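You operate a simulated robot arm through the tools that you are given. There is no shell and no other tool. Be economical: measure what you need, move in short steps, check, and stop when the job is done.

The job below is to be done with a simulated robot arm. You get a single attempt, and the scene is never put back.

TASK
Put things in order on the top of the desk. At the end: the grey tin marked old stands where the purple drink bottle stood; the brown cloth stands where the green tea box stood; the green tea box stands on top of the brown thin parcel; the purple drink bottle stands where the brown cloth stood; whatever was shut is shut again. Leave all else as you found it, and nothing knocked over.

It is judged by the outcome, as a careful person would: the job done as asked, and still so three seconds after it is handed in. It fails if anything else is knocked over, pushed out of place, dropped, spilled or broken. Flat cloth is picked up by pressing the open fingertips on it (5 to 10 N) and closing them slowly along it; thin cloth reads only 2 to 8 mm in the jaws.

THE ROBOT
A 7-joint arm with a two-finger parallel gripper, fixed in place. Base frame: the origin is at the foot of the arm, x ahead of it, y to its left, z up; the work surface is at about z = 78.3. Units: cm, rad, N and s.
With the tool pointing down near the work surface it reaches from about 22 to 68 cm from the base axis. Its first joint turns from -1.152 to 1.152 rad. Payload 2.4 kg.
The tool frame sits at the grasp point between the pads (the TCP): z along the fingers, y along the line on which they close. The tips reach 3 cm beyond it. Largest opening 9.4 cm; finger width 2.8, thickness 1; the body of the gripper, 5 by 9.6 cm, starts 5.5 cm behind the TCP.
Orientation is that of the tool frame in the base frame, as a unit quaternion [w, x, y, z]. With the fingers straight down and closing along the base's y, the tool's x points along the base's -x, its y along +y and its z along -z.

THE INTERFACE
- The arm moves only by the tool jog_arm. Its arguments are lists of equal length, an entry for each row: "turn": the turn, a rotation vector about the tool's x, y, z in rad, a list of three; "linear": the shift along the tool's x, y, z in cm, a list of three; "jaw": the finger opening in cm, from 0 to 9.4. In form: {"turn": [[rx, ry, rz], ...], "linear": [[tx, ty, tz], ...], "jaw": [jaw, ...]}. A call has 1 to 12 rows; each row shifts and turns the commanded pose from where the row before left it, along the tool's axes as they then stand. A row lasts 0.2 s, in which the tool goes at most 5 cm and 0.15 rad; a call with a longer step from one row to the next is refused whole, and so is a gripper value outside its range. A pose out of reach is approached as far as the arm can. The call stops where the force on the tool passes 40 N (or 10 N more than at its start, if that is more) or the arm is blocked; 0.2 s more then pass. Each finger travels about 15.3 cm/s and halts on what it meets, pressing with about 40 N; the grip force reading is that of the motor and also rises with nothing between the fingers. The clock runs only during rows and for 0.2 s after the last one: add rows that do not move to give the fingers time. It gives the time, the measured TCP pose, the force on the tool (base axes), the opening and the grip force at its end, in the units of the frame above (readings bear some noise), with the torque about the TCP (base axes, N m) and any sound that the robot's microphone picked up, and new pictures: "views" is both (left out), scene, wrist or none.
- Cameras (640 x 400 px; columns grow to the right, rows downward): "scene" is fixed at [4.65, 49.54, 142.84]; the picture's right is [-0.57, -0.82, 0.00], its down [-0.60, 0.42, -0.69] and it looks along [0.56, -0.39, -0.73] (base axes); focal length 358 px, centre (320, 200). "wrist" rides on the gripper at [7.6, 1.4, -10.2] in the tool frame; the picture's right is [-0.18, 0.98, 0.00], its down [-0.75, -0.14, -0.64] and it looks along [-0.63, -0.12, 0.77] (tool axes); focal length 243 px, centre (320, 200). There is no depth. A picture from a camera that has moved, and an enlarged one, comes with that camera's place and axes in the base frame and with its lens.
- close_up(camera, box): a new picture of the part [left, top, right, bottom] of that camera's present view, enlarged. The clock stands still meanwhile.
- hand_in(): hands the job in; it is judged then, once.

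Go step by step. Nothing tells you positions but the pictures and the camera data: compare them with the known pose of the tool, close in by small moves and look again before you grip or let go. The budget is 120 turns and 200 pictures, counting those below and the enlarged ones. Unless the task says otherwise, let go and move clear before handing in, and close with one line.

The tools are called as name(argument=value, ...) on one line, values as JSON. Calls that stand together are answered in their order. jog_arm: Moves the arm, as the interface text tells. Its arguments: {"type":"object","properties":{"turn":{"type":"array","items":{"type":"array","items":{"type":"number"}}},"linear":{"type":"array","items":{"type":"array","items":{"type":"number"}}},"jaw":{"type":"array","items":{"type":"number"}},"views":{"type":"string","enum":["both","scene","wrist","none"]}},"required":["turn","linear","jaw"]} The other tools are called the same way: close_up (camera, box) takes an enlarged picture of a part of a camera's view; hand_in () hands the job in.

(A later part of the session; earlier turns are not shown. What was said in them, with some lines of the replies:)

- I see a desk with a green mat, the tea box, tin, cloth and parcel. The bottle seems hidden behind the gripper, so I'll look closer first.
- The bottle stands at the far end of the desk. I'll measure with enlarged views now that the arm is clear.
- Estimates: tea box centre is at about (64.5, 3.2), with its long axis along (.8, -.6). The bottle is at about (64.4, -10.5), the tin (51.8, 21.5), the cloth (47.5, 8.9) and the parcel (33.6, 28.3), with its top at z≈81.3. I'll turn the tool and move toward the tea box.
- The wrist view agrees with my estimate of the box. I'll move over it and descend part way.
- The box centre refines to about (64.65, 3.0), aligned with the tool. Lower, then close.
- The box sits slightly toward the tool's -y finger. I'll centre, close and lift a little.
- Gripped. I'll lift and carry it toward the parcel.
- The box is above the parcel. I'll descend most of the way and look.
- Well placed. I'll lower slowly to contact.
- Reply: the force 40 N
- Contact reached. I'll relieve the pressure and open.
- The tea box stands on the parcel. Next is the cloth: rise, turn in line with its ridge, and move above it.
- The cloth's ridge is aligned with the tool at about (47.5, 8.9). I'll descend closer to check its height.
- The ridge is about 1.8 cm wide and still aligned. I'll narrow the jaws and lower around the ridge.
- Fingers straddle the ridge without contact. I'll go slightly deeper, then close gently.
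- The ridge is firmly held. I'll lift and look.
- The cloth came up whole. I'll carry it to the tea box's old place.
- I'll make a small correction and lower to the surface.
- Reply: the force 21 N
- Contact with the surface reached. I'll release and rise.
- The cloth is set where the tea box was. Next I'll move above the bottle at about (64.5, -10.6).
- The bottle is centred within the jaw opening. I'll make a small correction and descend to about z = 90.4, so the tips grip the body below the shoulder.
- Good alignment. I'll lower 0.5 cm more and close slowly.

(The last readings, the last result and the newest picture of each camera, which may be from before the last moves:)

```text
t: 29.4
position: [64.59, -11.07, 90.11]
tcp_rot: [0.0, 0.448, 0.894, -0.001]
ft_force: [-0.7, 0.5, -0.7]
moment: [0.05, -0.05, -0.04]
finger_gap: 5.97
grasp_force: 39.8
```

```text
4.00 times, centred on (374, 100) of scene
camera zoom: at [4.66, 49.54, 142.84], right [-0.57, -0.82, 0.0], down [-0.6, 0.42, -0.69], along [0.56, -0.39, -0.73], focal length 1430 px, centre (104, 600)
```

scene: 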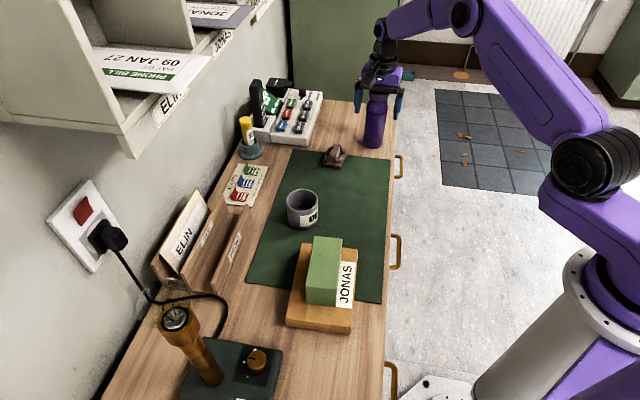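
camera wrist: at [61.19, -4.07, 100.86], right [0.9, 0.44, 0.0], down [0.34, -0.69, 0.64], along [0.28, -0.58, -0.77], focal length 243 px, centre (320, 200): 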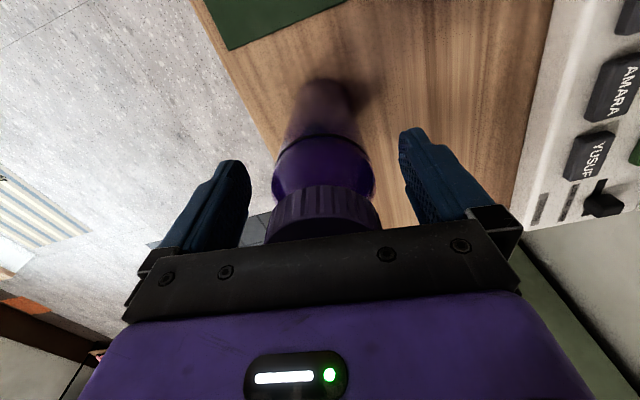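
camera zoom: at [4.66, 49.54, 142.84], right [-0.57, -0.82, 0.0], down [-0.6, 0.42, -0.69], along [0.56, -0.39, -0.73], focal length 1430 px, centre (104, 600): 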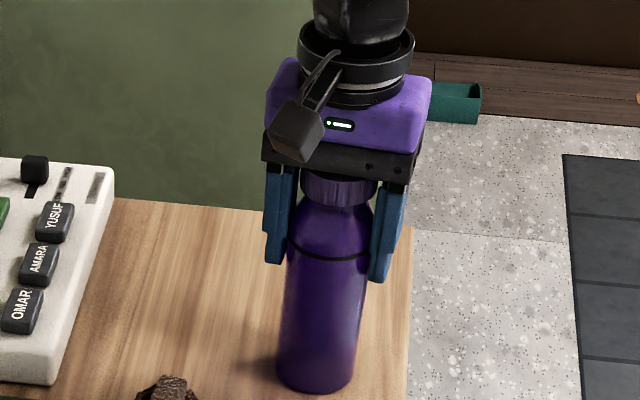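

The bottle is held at 5.97 cm and still upright. Gentle lift next.

jog_arm(turn=[[0, 0, 0], [0, 0, 0], [0, 0, 0], [0, 0, 0]], linear=[[0, 0, -0.5], [0, 0, -1], [0, 0, -1.5], [0, 0, -2]], jaw=[4.5, 4.5, 4.5, 4.5], views="none")

close_up(camera="scene", box=[310, 50, 438, 150])

```text
t: 30.4
position: [64.37, -10.88, 95.28]
tcp_rot: [0.001, 0.448, 0.894, 0.001]
ft_force: [0.3, -0.3, -1.1]
moment: [0.0, -0.02, -0.01]
finger_gap: 5.98
grasp_force: 39.7
```

```text
4.00 times, centred on (374, 100) of scene
camera zoom: at [4.66, 49.54, 142.84], right [-0.57, -0.82, 0.0], down [-0.6, 0.42, -0.69], along [0.56, -0.39, -0.73], focal length 1430 px, centre (104, 600)
```

zoom: 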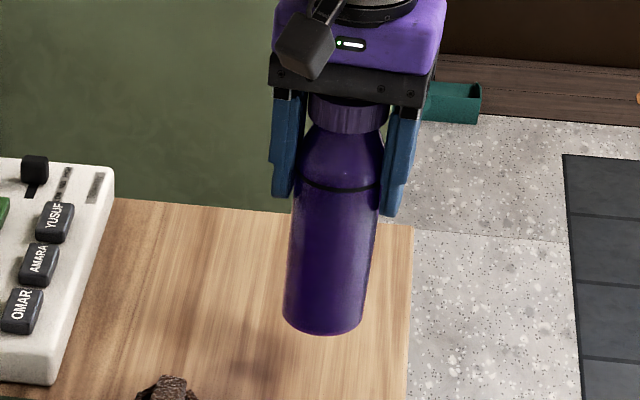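

The bottle hangs straight. I'll carry it to the cloth's former place.

jog_arm(turn=[[0, 0, 0], [0, 0, 0], [0, 0, 0], [0, 0, 0], [0, 0, 0], [0, 0, 0], [0, 0, 0], [0, 0, 0], [0, 0, 0], [0, 0, 0]], linear=[[1.5, -0.1, 0], [2.7, -0.2, 0], [3.3, -0.24, 0], [3.5, -0.24, 0], [3.5, -0.24, 0], [3.5, -0.24, 0], [3.3, -0.24, 0], [2.9, -0.2, 0], [1.5, -0.1, 0], [0, 0, 0]], jaw=[4.5, 4.5, 4.5, 4.5, 4.5, 4.5, 4.5, 4.5, 4.5, 4.5], views="both")

close_up(camera="scene", box=[290, 120, 418, 220])

```text
t: 32.6
position: [47.76, 8.61, 95.11]
tcp_rot: [0.0, 0.448, 0.894, 0.001]
ft_force: [0.2, -0.6, -0.8]
moment: [-0.03, -0.01, -0.02]
finger_gap: 5.97
grasp_force: 40.3
camera wrist: at [44.47, 15.62, 105.26], right [0.9, 0.44, 0.0], down [0.34, -0.69, 0.64], along [0.28, -0.58, -0.77], focal length 243 px, centre (320, 200)
```

scene: 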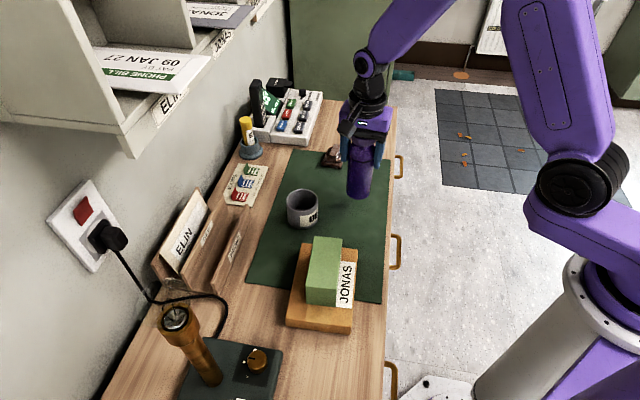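
wrist: 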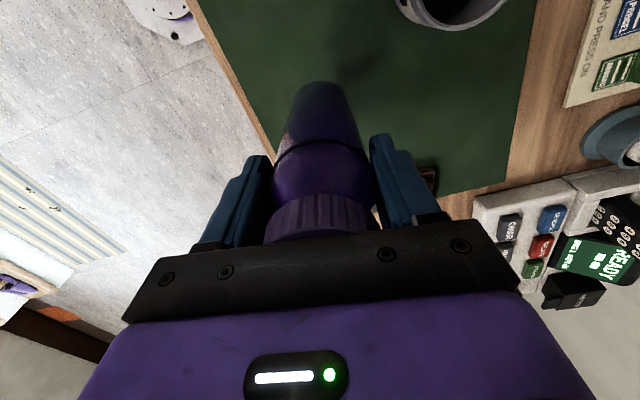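

```text
4.00 times, centred on (354, 170) of scene
camera zoom: at [4.65, 49.54, 142.83], right [-0.57, -0.82, 0.0], down [-0.6, 0.42, -0.69], along [0.56, -0.39, -0.73], focal length 1430 px, centre (184, 320)
```

zoom: 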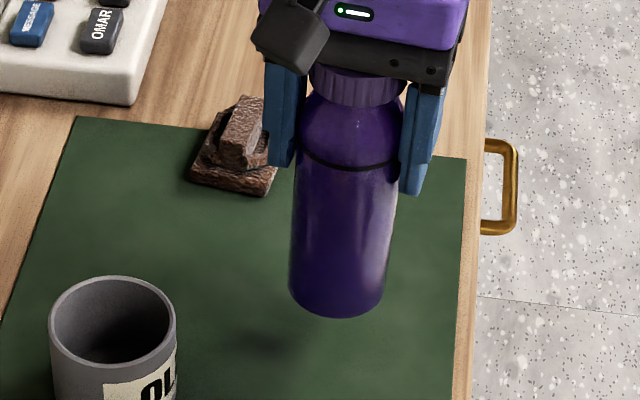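

In position. Lowering.

jog_arm(turn=[[0, 0, 0], [0, 0, 0], [0, 0, 0], [0, 0, 0], [0, 0, 0]], linear=[[0, 0, 1.5], [0, 0, 1.5], [0, 0, 1], [0, 0, 0.4], [0, 0, 0.15]], jaw=[4.5, 4.5, 4.5, 4.5, 4.5], views="none")

close_up(camera="scene", box=[290, 130, 418, 230])

```text
t: 33.8
position: [47.74, 8.72, 90.34]
tcp_rot: [0.0, 0.447, 0.894, 0.0]
ft_force: [-0.4, -0.1, -0.8]
moment: [-0.02, -0.01, 0.02]
finger_gap: 5.96
grasp_force: 39.7
```

```text
4.00 times, centred on (354, 180) of scene
camera zoom: at [4.66, 49.54, 142.83], right [-0.57, -0.82, 0.0], down [-0.6, 0.42, -0.69], along [0.56, -0.39, -0.73], focal length 1430 px, centre (184, 280)
```

zoom: 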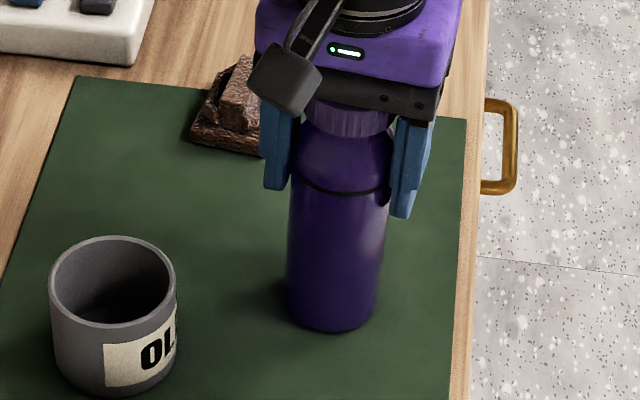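

jog_arm(turn=[[0, 0, 0], [0, 0, 0], [0, 0, 0], [0, 0, 0]], linear=[[0, 0, 0.08], [0, 0, 0.08], [0, 0, 0.06], [0, 0, 0]], jaw=[4.5, 4.5, 4.5, 4.5], views="none")

```text
t: 34.8
position: [47.82, 8.59, 90.5]
tcp_rot: [0.0, 0.448, 0.894, 0.0]
ft_force: [-6.8, -0.4, 21.5]
moment: [-0.01, 0.39, -0.01]
finger_gap: 5.96
grasp_force: 39.3
```

The bottle has touched the mat. I'll ease off and open.

jog_arm(turn=[[0, 0, 0], [0, 0, 0], [0, 0, 0], [0, 0, 0], [0, 0, 0], [0, 0, 0], [0, 0, 0]], linear=[[0, 0, -0.08], [0, 0, 0], [0, 0, 0], [0, 0, 0], [0, 0, 0], [0, 0, 0], [0, 0, 0]], jaw=[4.5, 5.8, 6.2, 6.8, 7.6, 8.6, 8.8], views="none")

close_up(camera="scene", box=[290, 130, 418, 230])

```text
t: 36.4
position: [47.69, 8.51, 90.5]
tcp_rot: [0.0, 0.449, 0.894, 0.0]
ft_force: [0.1, 0.5, -0.4]
moment: [0.05, -0.01, -0.01]
finger_gap: 8.8
grasp_force: 0.1
```

```text
4.00 times, centred on (354, 180) of scene
camera zoom: at [4.65, 49.54, 142.84], right [-0.57, -0.82, 0.0], down [-0.6, 0.42, -0.69], along [0.56, -0.39, -0.73], focal length 1430 px, centre (184, 280)
```

zoom: 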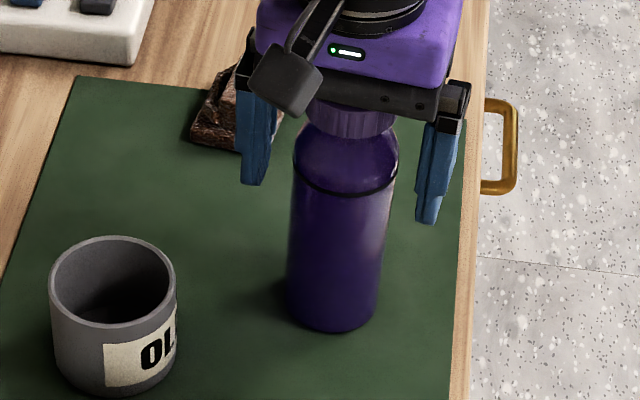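

The bottle stands on its own. I'll rise clear and move above the tin.

jog_arm(turn=[[0, 0, 0], [0, 0, 0], [0, 0, 0], [0, 0, 0], [0, 0, 0], [0, 0, 0], [0, 0, 0], [0, 0, 0]], linear=[[0, 0, -2], [0, 0, -4], [0, 0, -4], [0, 0, -2], [2.66, 3.69, 0], [2.66, 3.69, 0], [2.66, 3.69, 0], [0, 0, 4]], jaw=[8.8, 8.8, 9.0, 9.4, 9.4, 9.4, 9.4, 9.4], views="both")

close_up(camera="wrist", box=[200, 40, 440, 240])

```text
t: 38.2
position: [51.82, 21.81, 98.32]
tcp_rot: [0.0, 0.448, 0.894, -0.001]
ft_force: [0.2, 0.4, -0.8]
moment: [0.01, -0.01, 0.0]
finger_gap: 9.41
grasp_force: 0.0
camera wrist: at [48.46, 28.81, 108.53], right [0.9, 0.44, 0.0], down [0.34, -0.69, 0.64], along [0.28, -0.58, -0.77], focal length 243 px, centre (320, 200)
```

scene: 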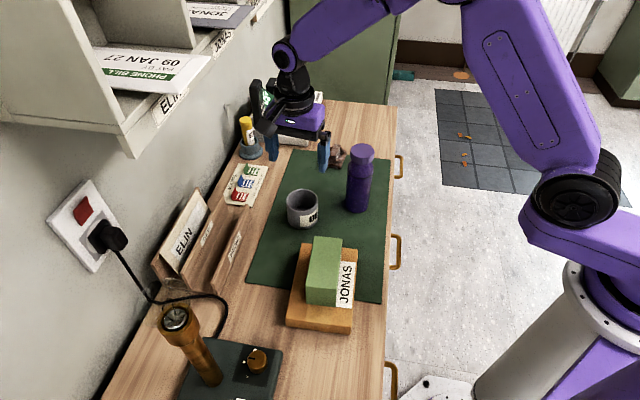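
wrist: 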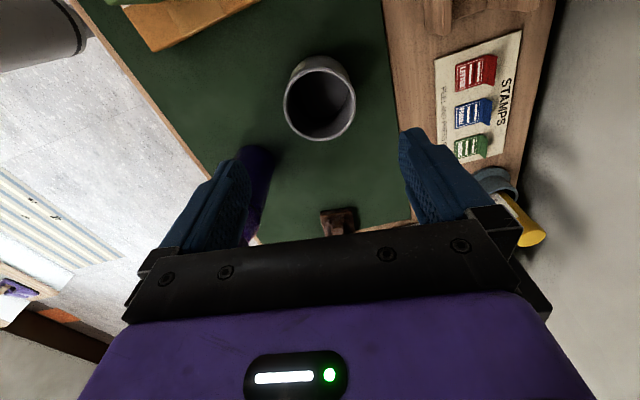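

```text
2.00 times, centred on (320, 140) of wrist
camera zoom: at [48.46, 28.81, 108.53], right [0.9, 0.44, 0.0], down [0.34, -0.69, 0.64], along [0.28, -0.58, -0.77], focal length 485 px, centre (320, 320)
```

zoom: 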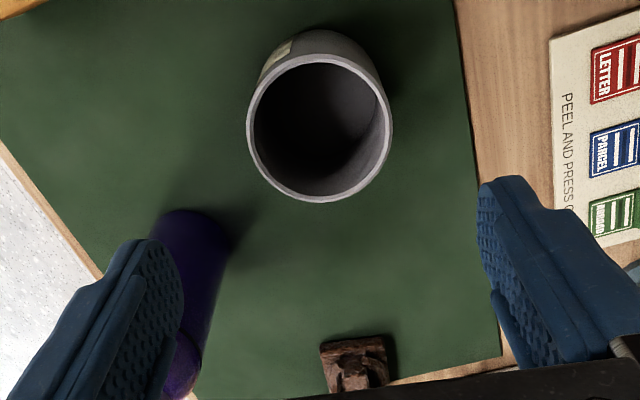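

The tin's rim centre is at about (51.9, 21.6), so the tool is centred. I'll descend to just above the rim and check.

jog_arm(turn=[[0, 0, 0], [0, 0, 0], [0, 0, 0]], linear=[[-0.19, -0.08, 3], [0, 0, 4], [0, 0, 3]], jaw=[9.4, 9.4, 9.4], views="none")

close_up(camera="wrist", box=[200, 40, 440, 240])

close_up(camera="scene", box=[250, 140, 378, 240])

```text
t: 39.0
position: [51.91, 21.41, 88.46]
tcp_rot: [0.0, 0.448, 0.894, 0.0]
ft_force: [-0.3, 0.3, -0.3]
moment: [0.0, -0.01, 0.01]
finger_gap: 9.4
grasp_force: 0.0
```

```text
2.00 times, centred on (320, 140) of wrist
camera zoom: at [48.61, 28.39, 98.64], right [0.9, 0.44, 0.0], down [0.34, -0.69, 0.64], along [0.28, -0.58, -0.77], focal length 485 px, centre (320, 320)
```

zoom: 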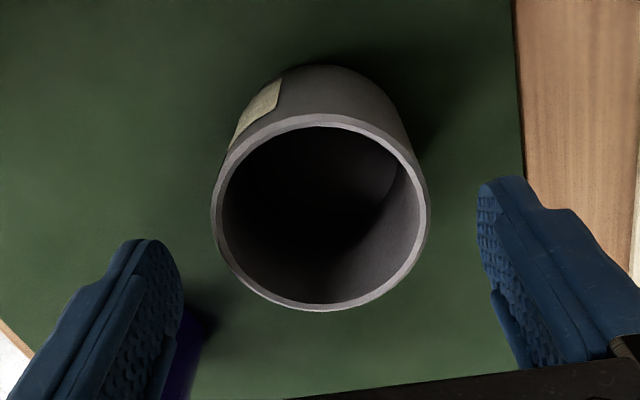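

```text
4.00 times, centred on (314, 190) of scene
camera zoom: at [4.65, 49.54, 142.84], right [-0.57, -0.82, 0.0], down [-0.6, 0.42, -0.69], along [0.56, -0.39, -0.73], focal length 1430 px, centre (344, 240)
```

zoom: 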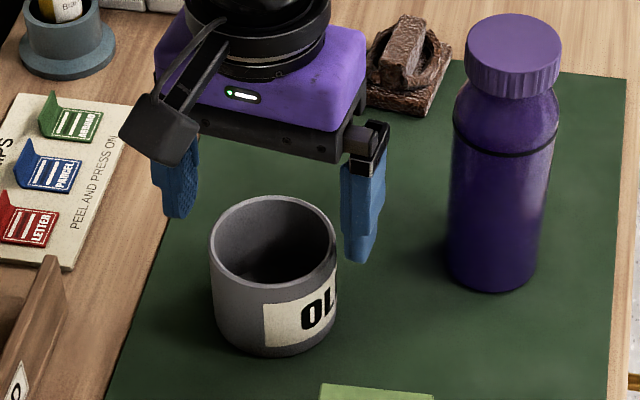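

I'll nudge slightly and descend around the tin.

jog_arm(turn=[[0, 0, 0], [0, 0, 0], [0, 0, 0], [0, 0, 0]], linear=[[0.2, -0.2, 0], [0, 0, 2], [0, 0, 2], [0, 0, 2]], jaw=[9.4, 9.4, 9.4, 9.4], views="none")

close_up(camera="wrist", box=[200, 40, 440, 240])

close_up(camera="scene", box=[250, 160, 378, 240])

```text
t: 40.0
position: [51.68, 21.34, 82.6]
tcp_rot: [0.0, 0.448, 0.894, -0.001]
ft_force: [0.0, 0.2, 0.4]
moment: [-0.01, 0.04, -0.02]
finger_gap: 9.39
grasp_force: 0.0
```

```text
2.00 times, centred on (320, 140) of wrist
camera zoom: at [48.38, 28.46, 92.71], right [0.9, 0.44, 0.0], down [0.34, -0.69, 0.64], along [0.28, -0.58, -0.77], focal length 485 px, centre (320, 320)
```

zoom: 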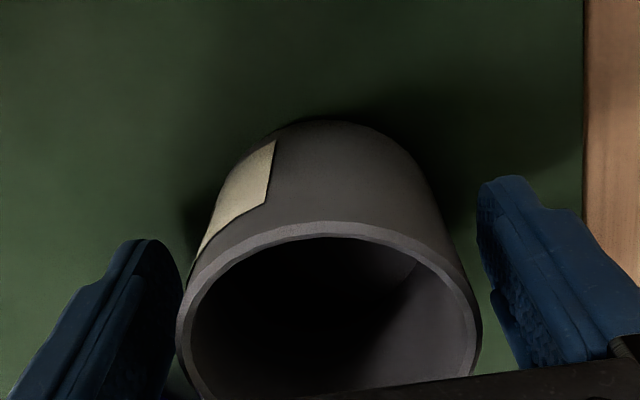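

```text
5.00 times, centred on (314, 200) of scene
camera zoom: at [4.65, 49.54, 142.84], right [-0.57, -0.82, 0.0], down [-0.6, 0.42, -0.69], along [0.56, -0.39, -0.73], focal length 1788 px, centre (350, 200)
```

zoom: 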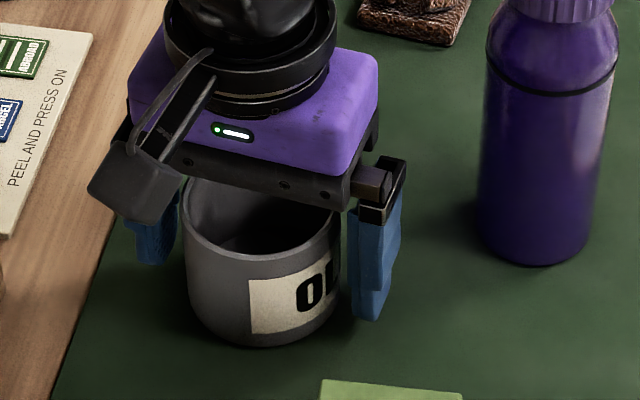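

Centred without touching. I'll close and lift.

jog_arm(turn=[[0, 0, 0], [0, 0, 0], [0, 0, 0], [0, 0, 0], [0, 0, 0], [0, 0, 0]], linear=[[0, 0, 0], [0, 0, 0], [0, 0, 0], [0, 0, 0], [0, 0, 0], [0, 0, 0]], jaw=[8.6, 8.0, 7.5, 7.0, 6.5, 6.0], views="none")

close_up(camera="scene", box=[250, 160, 378, 240])

```text
t: 41.4
position: [51.78, 21.43, 82.54]
tcp_rot: [-0.001, 0.448, 0.894, -0.001]
ft_force: [-0.5, 1.2, -0.5]
moment: [0.02, -0.03, 0.03]
finger_gap: 7.66
grasp_force: 39.9
```

```text
5.00 times, centred on (314, 200) of scene
camera zoom: at [4.65, 49.54, 142.83], right [-0.57, -0.82, 0.0], down [-0.6, 0.42, -0.69], along [0.56, -0.39, -0.73], focal length 1788 px, centre (350, 200)
```

zoom: 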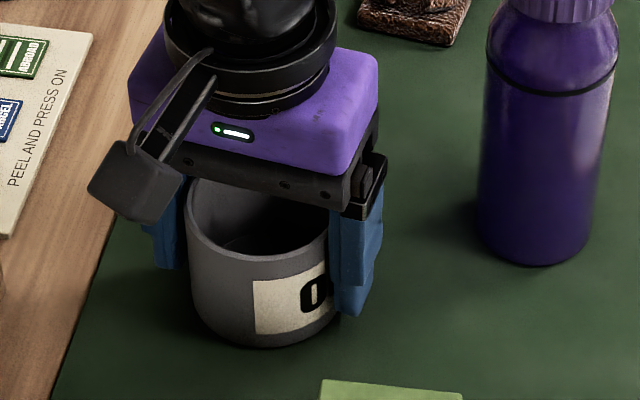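

Tin held at 7.66 cm. I'll lift high, above bottle height, and check.

jog_arm(turn=[[0, 0, 0], [0, 0, 0], [0, 0, 0], [0, 0, 0], [0, 0, 0], [0, 0, 0], [0, 0, 0]], linear=[[0, 0, -0.8], [0, 0, -2.2], [0, 0, -4], [0, 0, -4], [0, 0, -4], [0, 0, -3], [0, 0, -1]], jaw=[6, 6, 6, 6, 6, 6, 6], views="both")

```text
t: 43.0
position: [51.7, 21.5, 101.6]
tcp_rot: [0.0, 0.448, 0.894, 0.0]
ft_force: [0.5, 0.4, -1.8]
moment: [0.02, 0.01, 0.02]
finger_gap: 7.67
grasp_force: 39.9
camera wrist: at [48.27, 28.47, 111.74], right [0.9, 0.44, 0.0], down [0.34, -0.69, 0.64], along [0.28, -0.58, -0.77], focal length 243 px, centre (320, 200)
```

scene: 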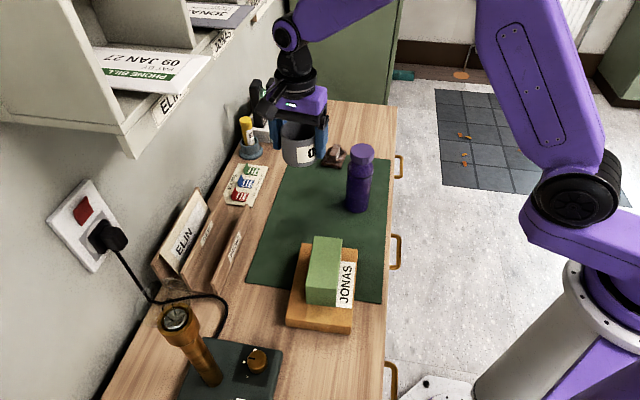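
wrist: 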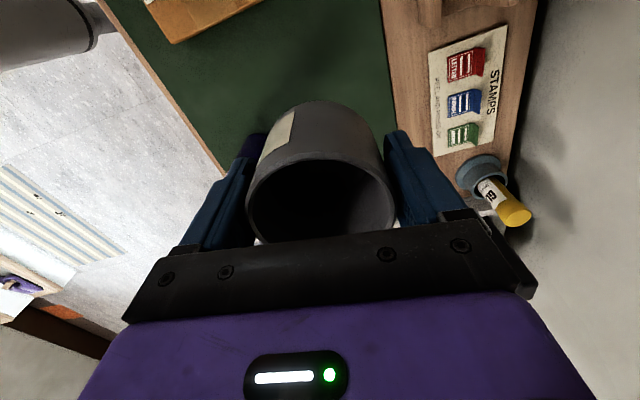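

The tin hangs level. I'll carry it to the bottle's former place at about (64.55, -10.85).

jog_arm(turn=[[0, 0, 0], [0, 0, 0], [0, 0, 0], [0, 0, 0], [0, 0, 0], [0, 0, 0], [0, 0, 0], [0, 0, 0], [0, 0, 0], [0, 0, 0], [0, 0, 0]], linear=[[-1.8, -0.5, 0], [-3.4, -0.9, 0], [-3.7, -1.0, 0], [-3.8, -1.0, 0], [-3.8, -1.04, 0], [-3.8, -1.0, 0], [-3.8, -1.0, 0], [-3.7, -1.0, 0], [-3.4, -0.9, 0], [-2.43, -0.7, 0], [0, 0, 4]], jaw=[6, 6, 6, 6, 6, 6, 6, 6, 6, 6, 6], views="both")

```text
t: 45.4
position: [64.49, -10.95, 97.37]
tcp_rot: [0.0, 0.448, 0.894, -0.001]
ft_force: [-0.6, 0.2, -1.0]
moment: [0.01, 0.0, -0.01]
finger_gap: 7.64
grasp_force: 39.7
camera wrist: at [61.14, -3.87, 107.48], right [0.9, 0.44, 0.0], down [0.34, -0.69, 0.64], along [0.28, -0.58, -0.77], focal length 243 px, centre (320, 200)
```

scene: 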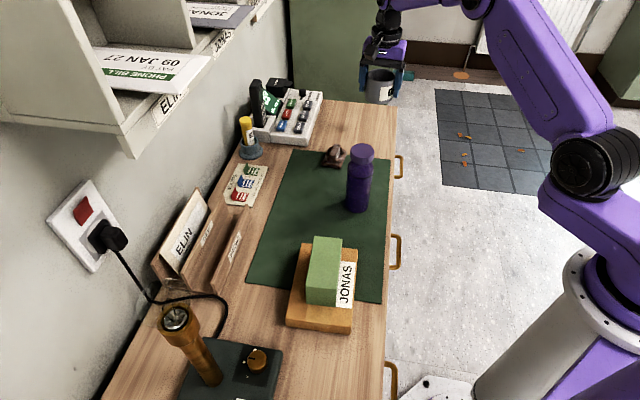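
wrist: 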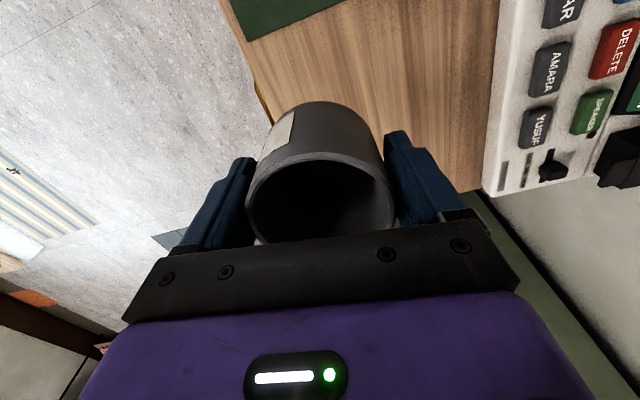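

Over the spot. I'll lower to about 1 cm above the surface and look.

jog_arm(turn=[[0, 0, 0], [0, 0, 0], [0, 0, 0], [0, 0, 0], [0, 0, 0]], linear=[[0, 0, 4], [0, 0, 4], [0, 0, 3.5], [0, 0, 2], [0, 0, 0.5]], jaw=[6, 6, 6, 6, 6], views="none")

close_up(camera="scene", box=[310, 90, 438, 170])

```text
t: 46.6
position: [64.47, -10.87, 83.48]
tcp_rot: [0.0, 0.449, 0.894, 0.0]
ft_force: [0.2, -1.0, -0.1]
moment: [-0.04, 0.03, 0.0]
finger_gap: 7.65
grasp_force: 39.6
```

```text
5.00 times, centred on (374, 130) of scene
camera zoom: at [4.66, 49.54, 142.84], right [-0.57, -0.82, 0.0], down [-0.6, 0.42, -0.69], along [0.56, -0.39, -0.73], focal length 1788 px, centre (50, 550)
```

zoom: 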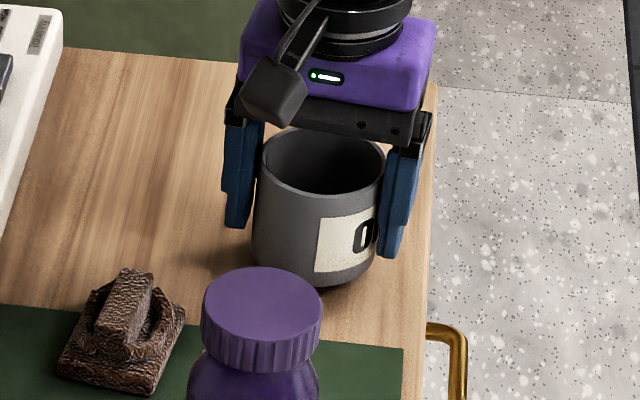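

Good position on the desk. Lowering to contact.

jog_arm(turn=[[0, 0, 0], [0, 0, 0], [0, 0, 0], [0, 0, 0], [0, 0, 0]], linear=[[0, 0, 0.5], [0, 0, 0.3], [0, 0, 0.1], [0, 0, 0.1], [0, 0, 0]], jaw=[6, 6, 6, 6, 6], views="none")

```text
t: 47.8
position: [64.4, -10.94, 82.45]
tcp_rot: [0.0, 0.448, 0.894, -0.001]
ft_force: [0.5, 0.5, -0.7]
moment: [0.0, 0.01, 0.01]
finger_gap: 7.63
grasp_force: 40.1
```

jog_arm(turn=[[0, 0, 0], [0, 0, 0], [0, 0, 0], [0, 0, 0]], linear=[[0, 0, 0.1], [0, 0, 0.1], [0, 0, 0.08], [0, 0, 0]], jaw=[6, 6, 6, 6], views="none")

```text
t: 48.8
position: [64.57, -10.83, 82.25]
tcp_rot: [0.0, 0.448, 0.894, 0.001]
ft_force: [0.1, 1.4, 2.8]
moment: [0.09, -0.1, 0.05]
finger_gap: 7.54
grasp_force: 40.2
```

The tin is just touching. I'll release and rise.

jog_arm(turn=[[0, 0, 0], [0, 0, 0], [0, 0, 0], [0, 0, 0], [0, 0, 0], [0, 0, 0], [0, 0, 0], [0, 0, 0]], linear=[[0, 0, 0.05], [0, 0, 0], [0, 0, 0], [0, 0, 0], [0, 0, 0], [0, 0, 0], [0, 0, -1], [0, 0, -2]], jaw=[6, 7.4, 7.8, 8.4, 9.0, 9.3, 9.3, 9.3], views="none")

close_up(camera="scene", box=[310, 90, 438, 170])

```text
t: 50.6
position: [64.3, -10.96, 85.34]
tcp_rot: [0.0, 0.448, 0.894, 0.0]
ft_force: [0.6, 0.4, 0.5]
moment: [-0.02, -0.01, -0.03]
finger_gap: 9.3
grasp_force: 0.1
```

```text
5.00 times, centred on (374, 130) of scene
camera zoom: at [4.65, 49.54, 142.84], right [-0.57, -0.82, 0.0], down [-0.6, 0.42, -0.69], along [0.56, -0.39, -0.73], focal length 1788 px, centre (50, 550)
```

zoom: 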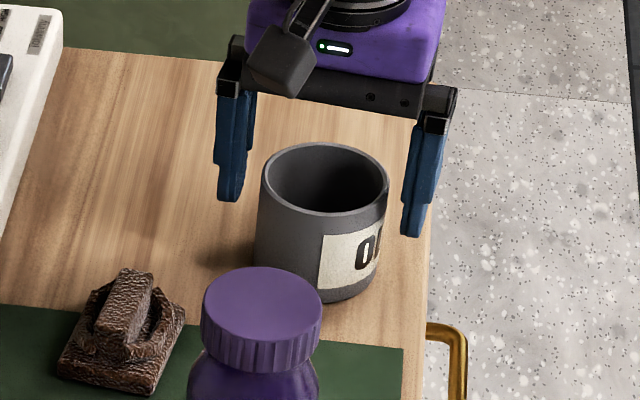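

The tin stands where the bottle was. I'll rise, retreat and check the whole scene.

jog_arm(turn=[[0, 0, 0], [0, 0, 0], [0, 0, 0], [0, 0, 0], [0, 0, 0], [0, 0, 0], [0, 0, 0], [0, 0, 0], [0, 0, 0]], linear=[[0, 0, -4], [0, 0, -4], [0, 0, -4], [0, 0, -4], [0, 0, -2], [2.7, -3.6, 0], [2.7, -3.6, 0], [2.7, -3.6, 0], [2.7, -3.6, 0]], jaw=[9.3, 9.3, 9.3, 9.3, 9.3, 9.3, 9.3, 9.3, 9.3], views="both")

close_up(camera="scene", box=[230, 80, 422, 200])

close_up(camera="scene", box=[230, 210, 422, 330])

```text
t: 52.6
position: [46.28, -11.14, 103.23]
tcp_rot: [0.0, 0.448, 0.894, 0.001]
ft_force: [-0.2, 0.3, -0.5]
moment: [0.01, -0.02, -0.01]
finger_gap: 9.29
grasp_force: 0.0
camera wrist: at [42.92, -3.99, 113.3], right [0.9, 0.44, 0.0], down [0.34, -0.69, 0.64], along [0.28, -0.58, -0.77], focal length 243 px, centre (320, 200)
```

scene: 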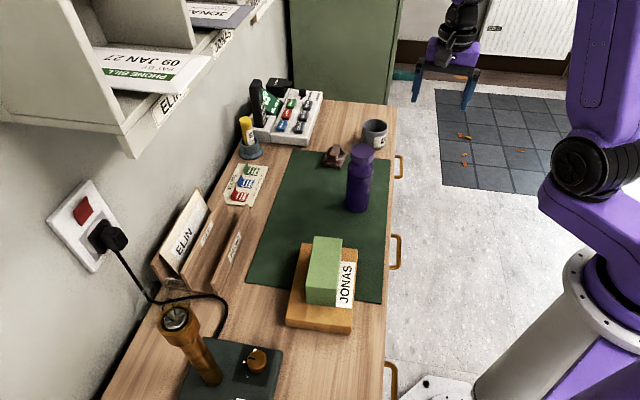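
wrist: 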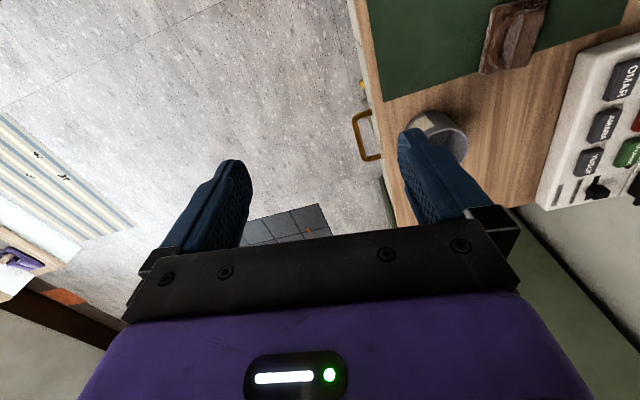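

```text
3.33 times, centred on (326, 140) of scene
camera zoom: at [4.65, 49.54, 142.84], right [-0.57, -0.82, 0.0], down [-0.6, 0.42, -0.69], along [0.56, -0.39, -0.73], focal length 1192 px, centre (300, 400)
```

zoom: 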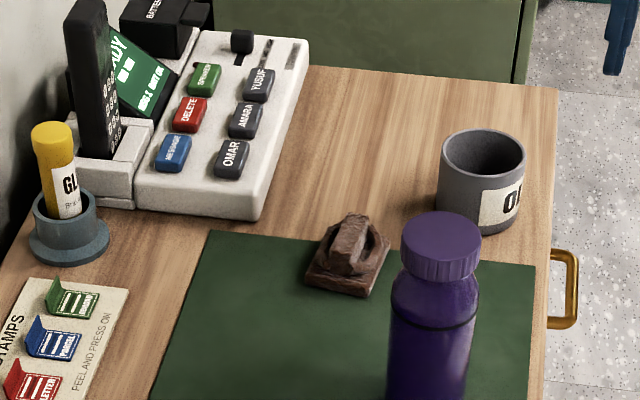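

```text
3.33 times, centred on (326, 270) of scene
camera zoom: at [4.65, 49.54, 142.84], right [-0.57, -0.82, 0.0], down [-0.6, 0.42, -0.69], along [0.56, -0.39, -0.73], focal length 1192 px, centre (300, -33)
```

zoom: 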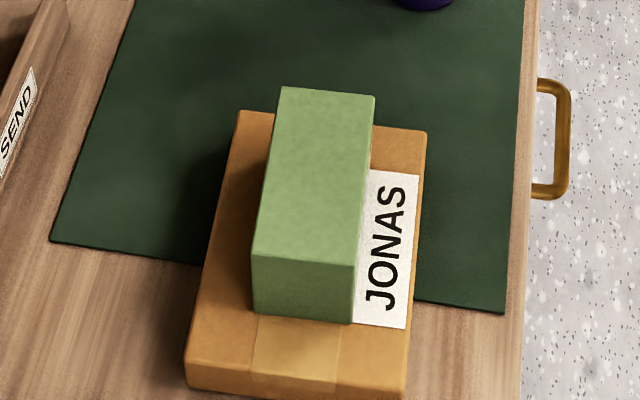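

All four things are in place and upright, the drawers are still shut, nothing else has moved, and the arm is clear.

hand_in()

```text
The job is handed in.
```

The job is handed in: the tea box is on the parcel, the cloth is where the tea box stood, the bottle is where the cloth stood, and the tin is where the bottle stood.
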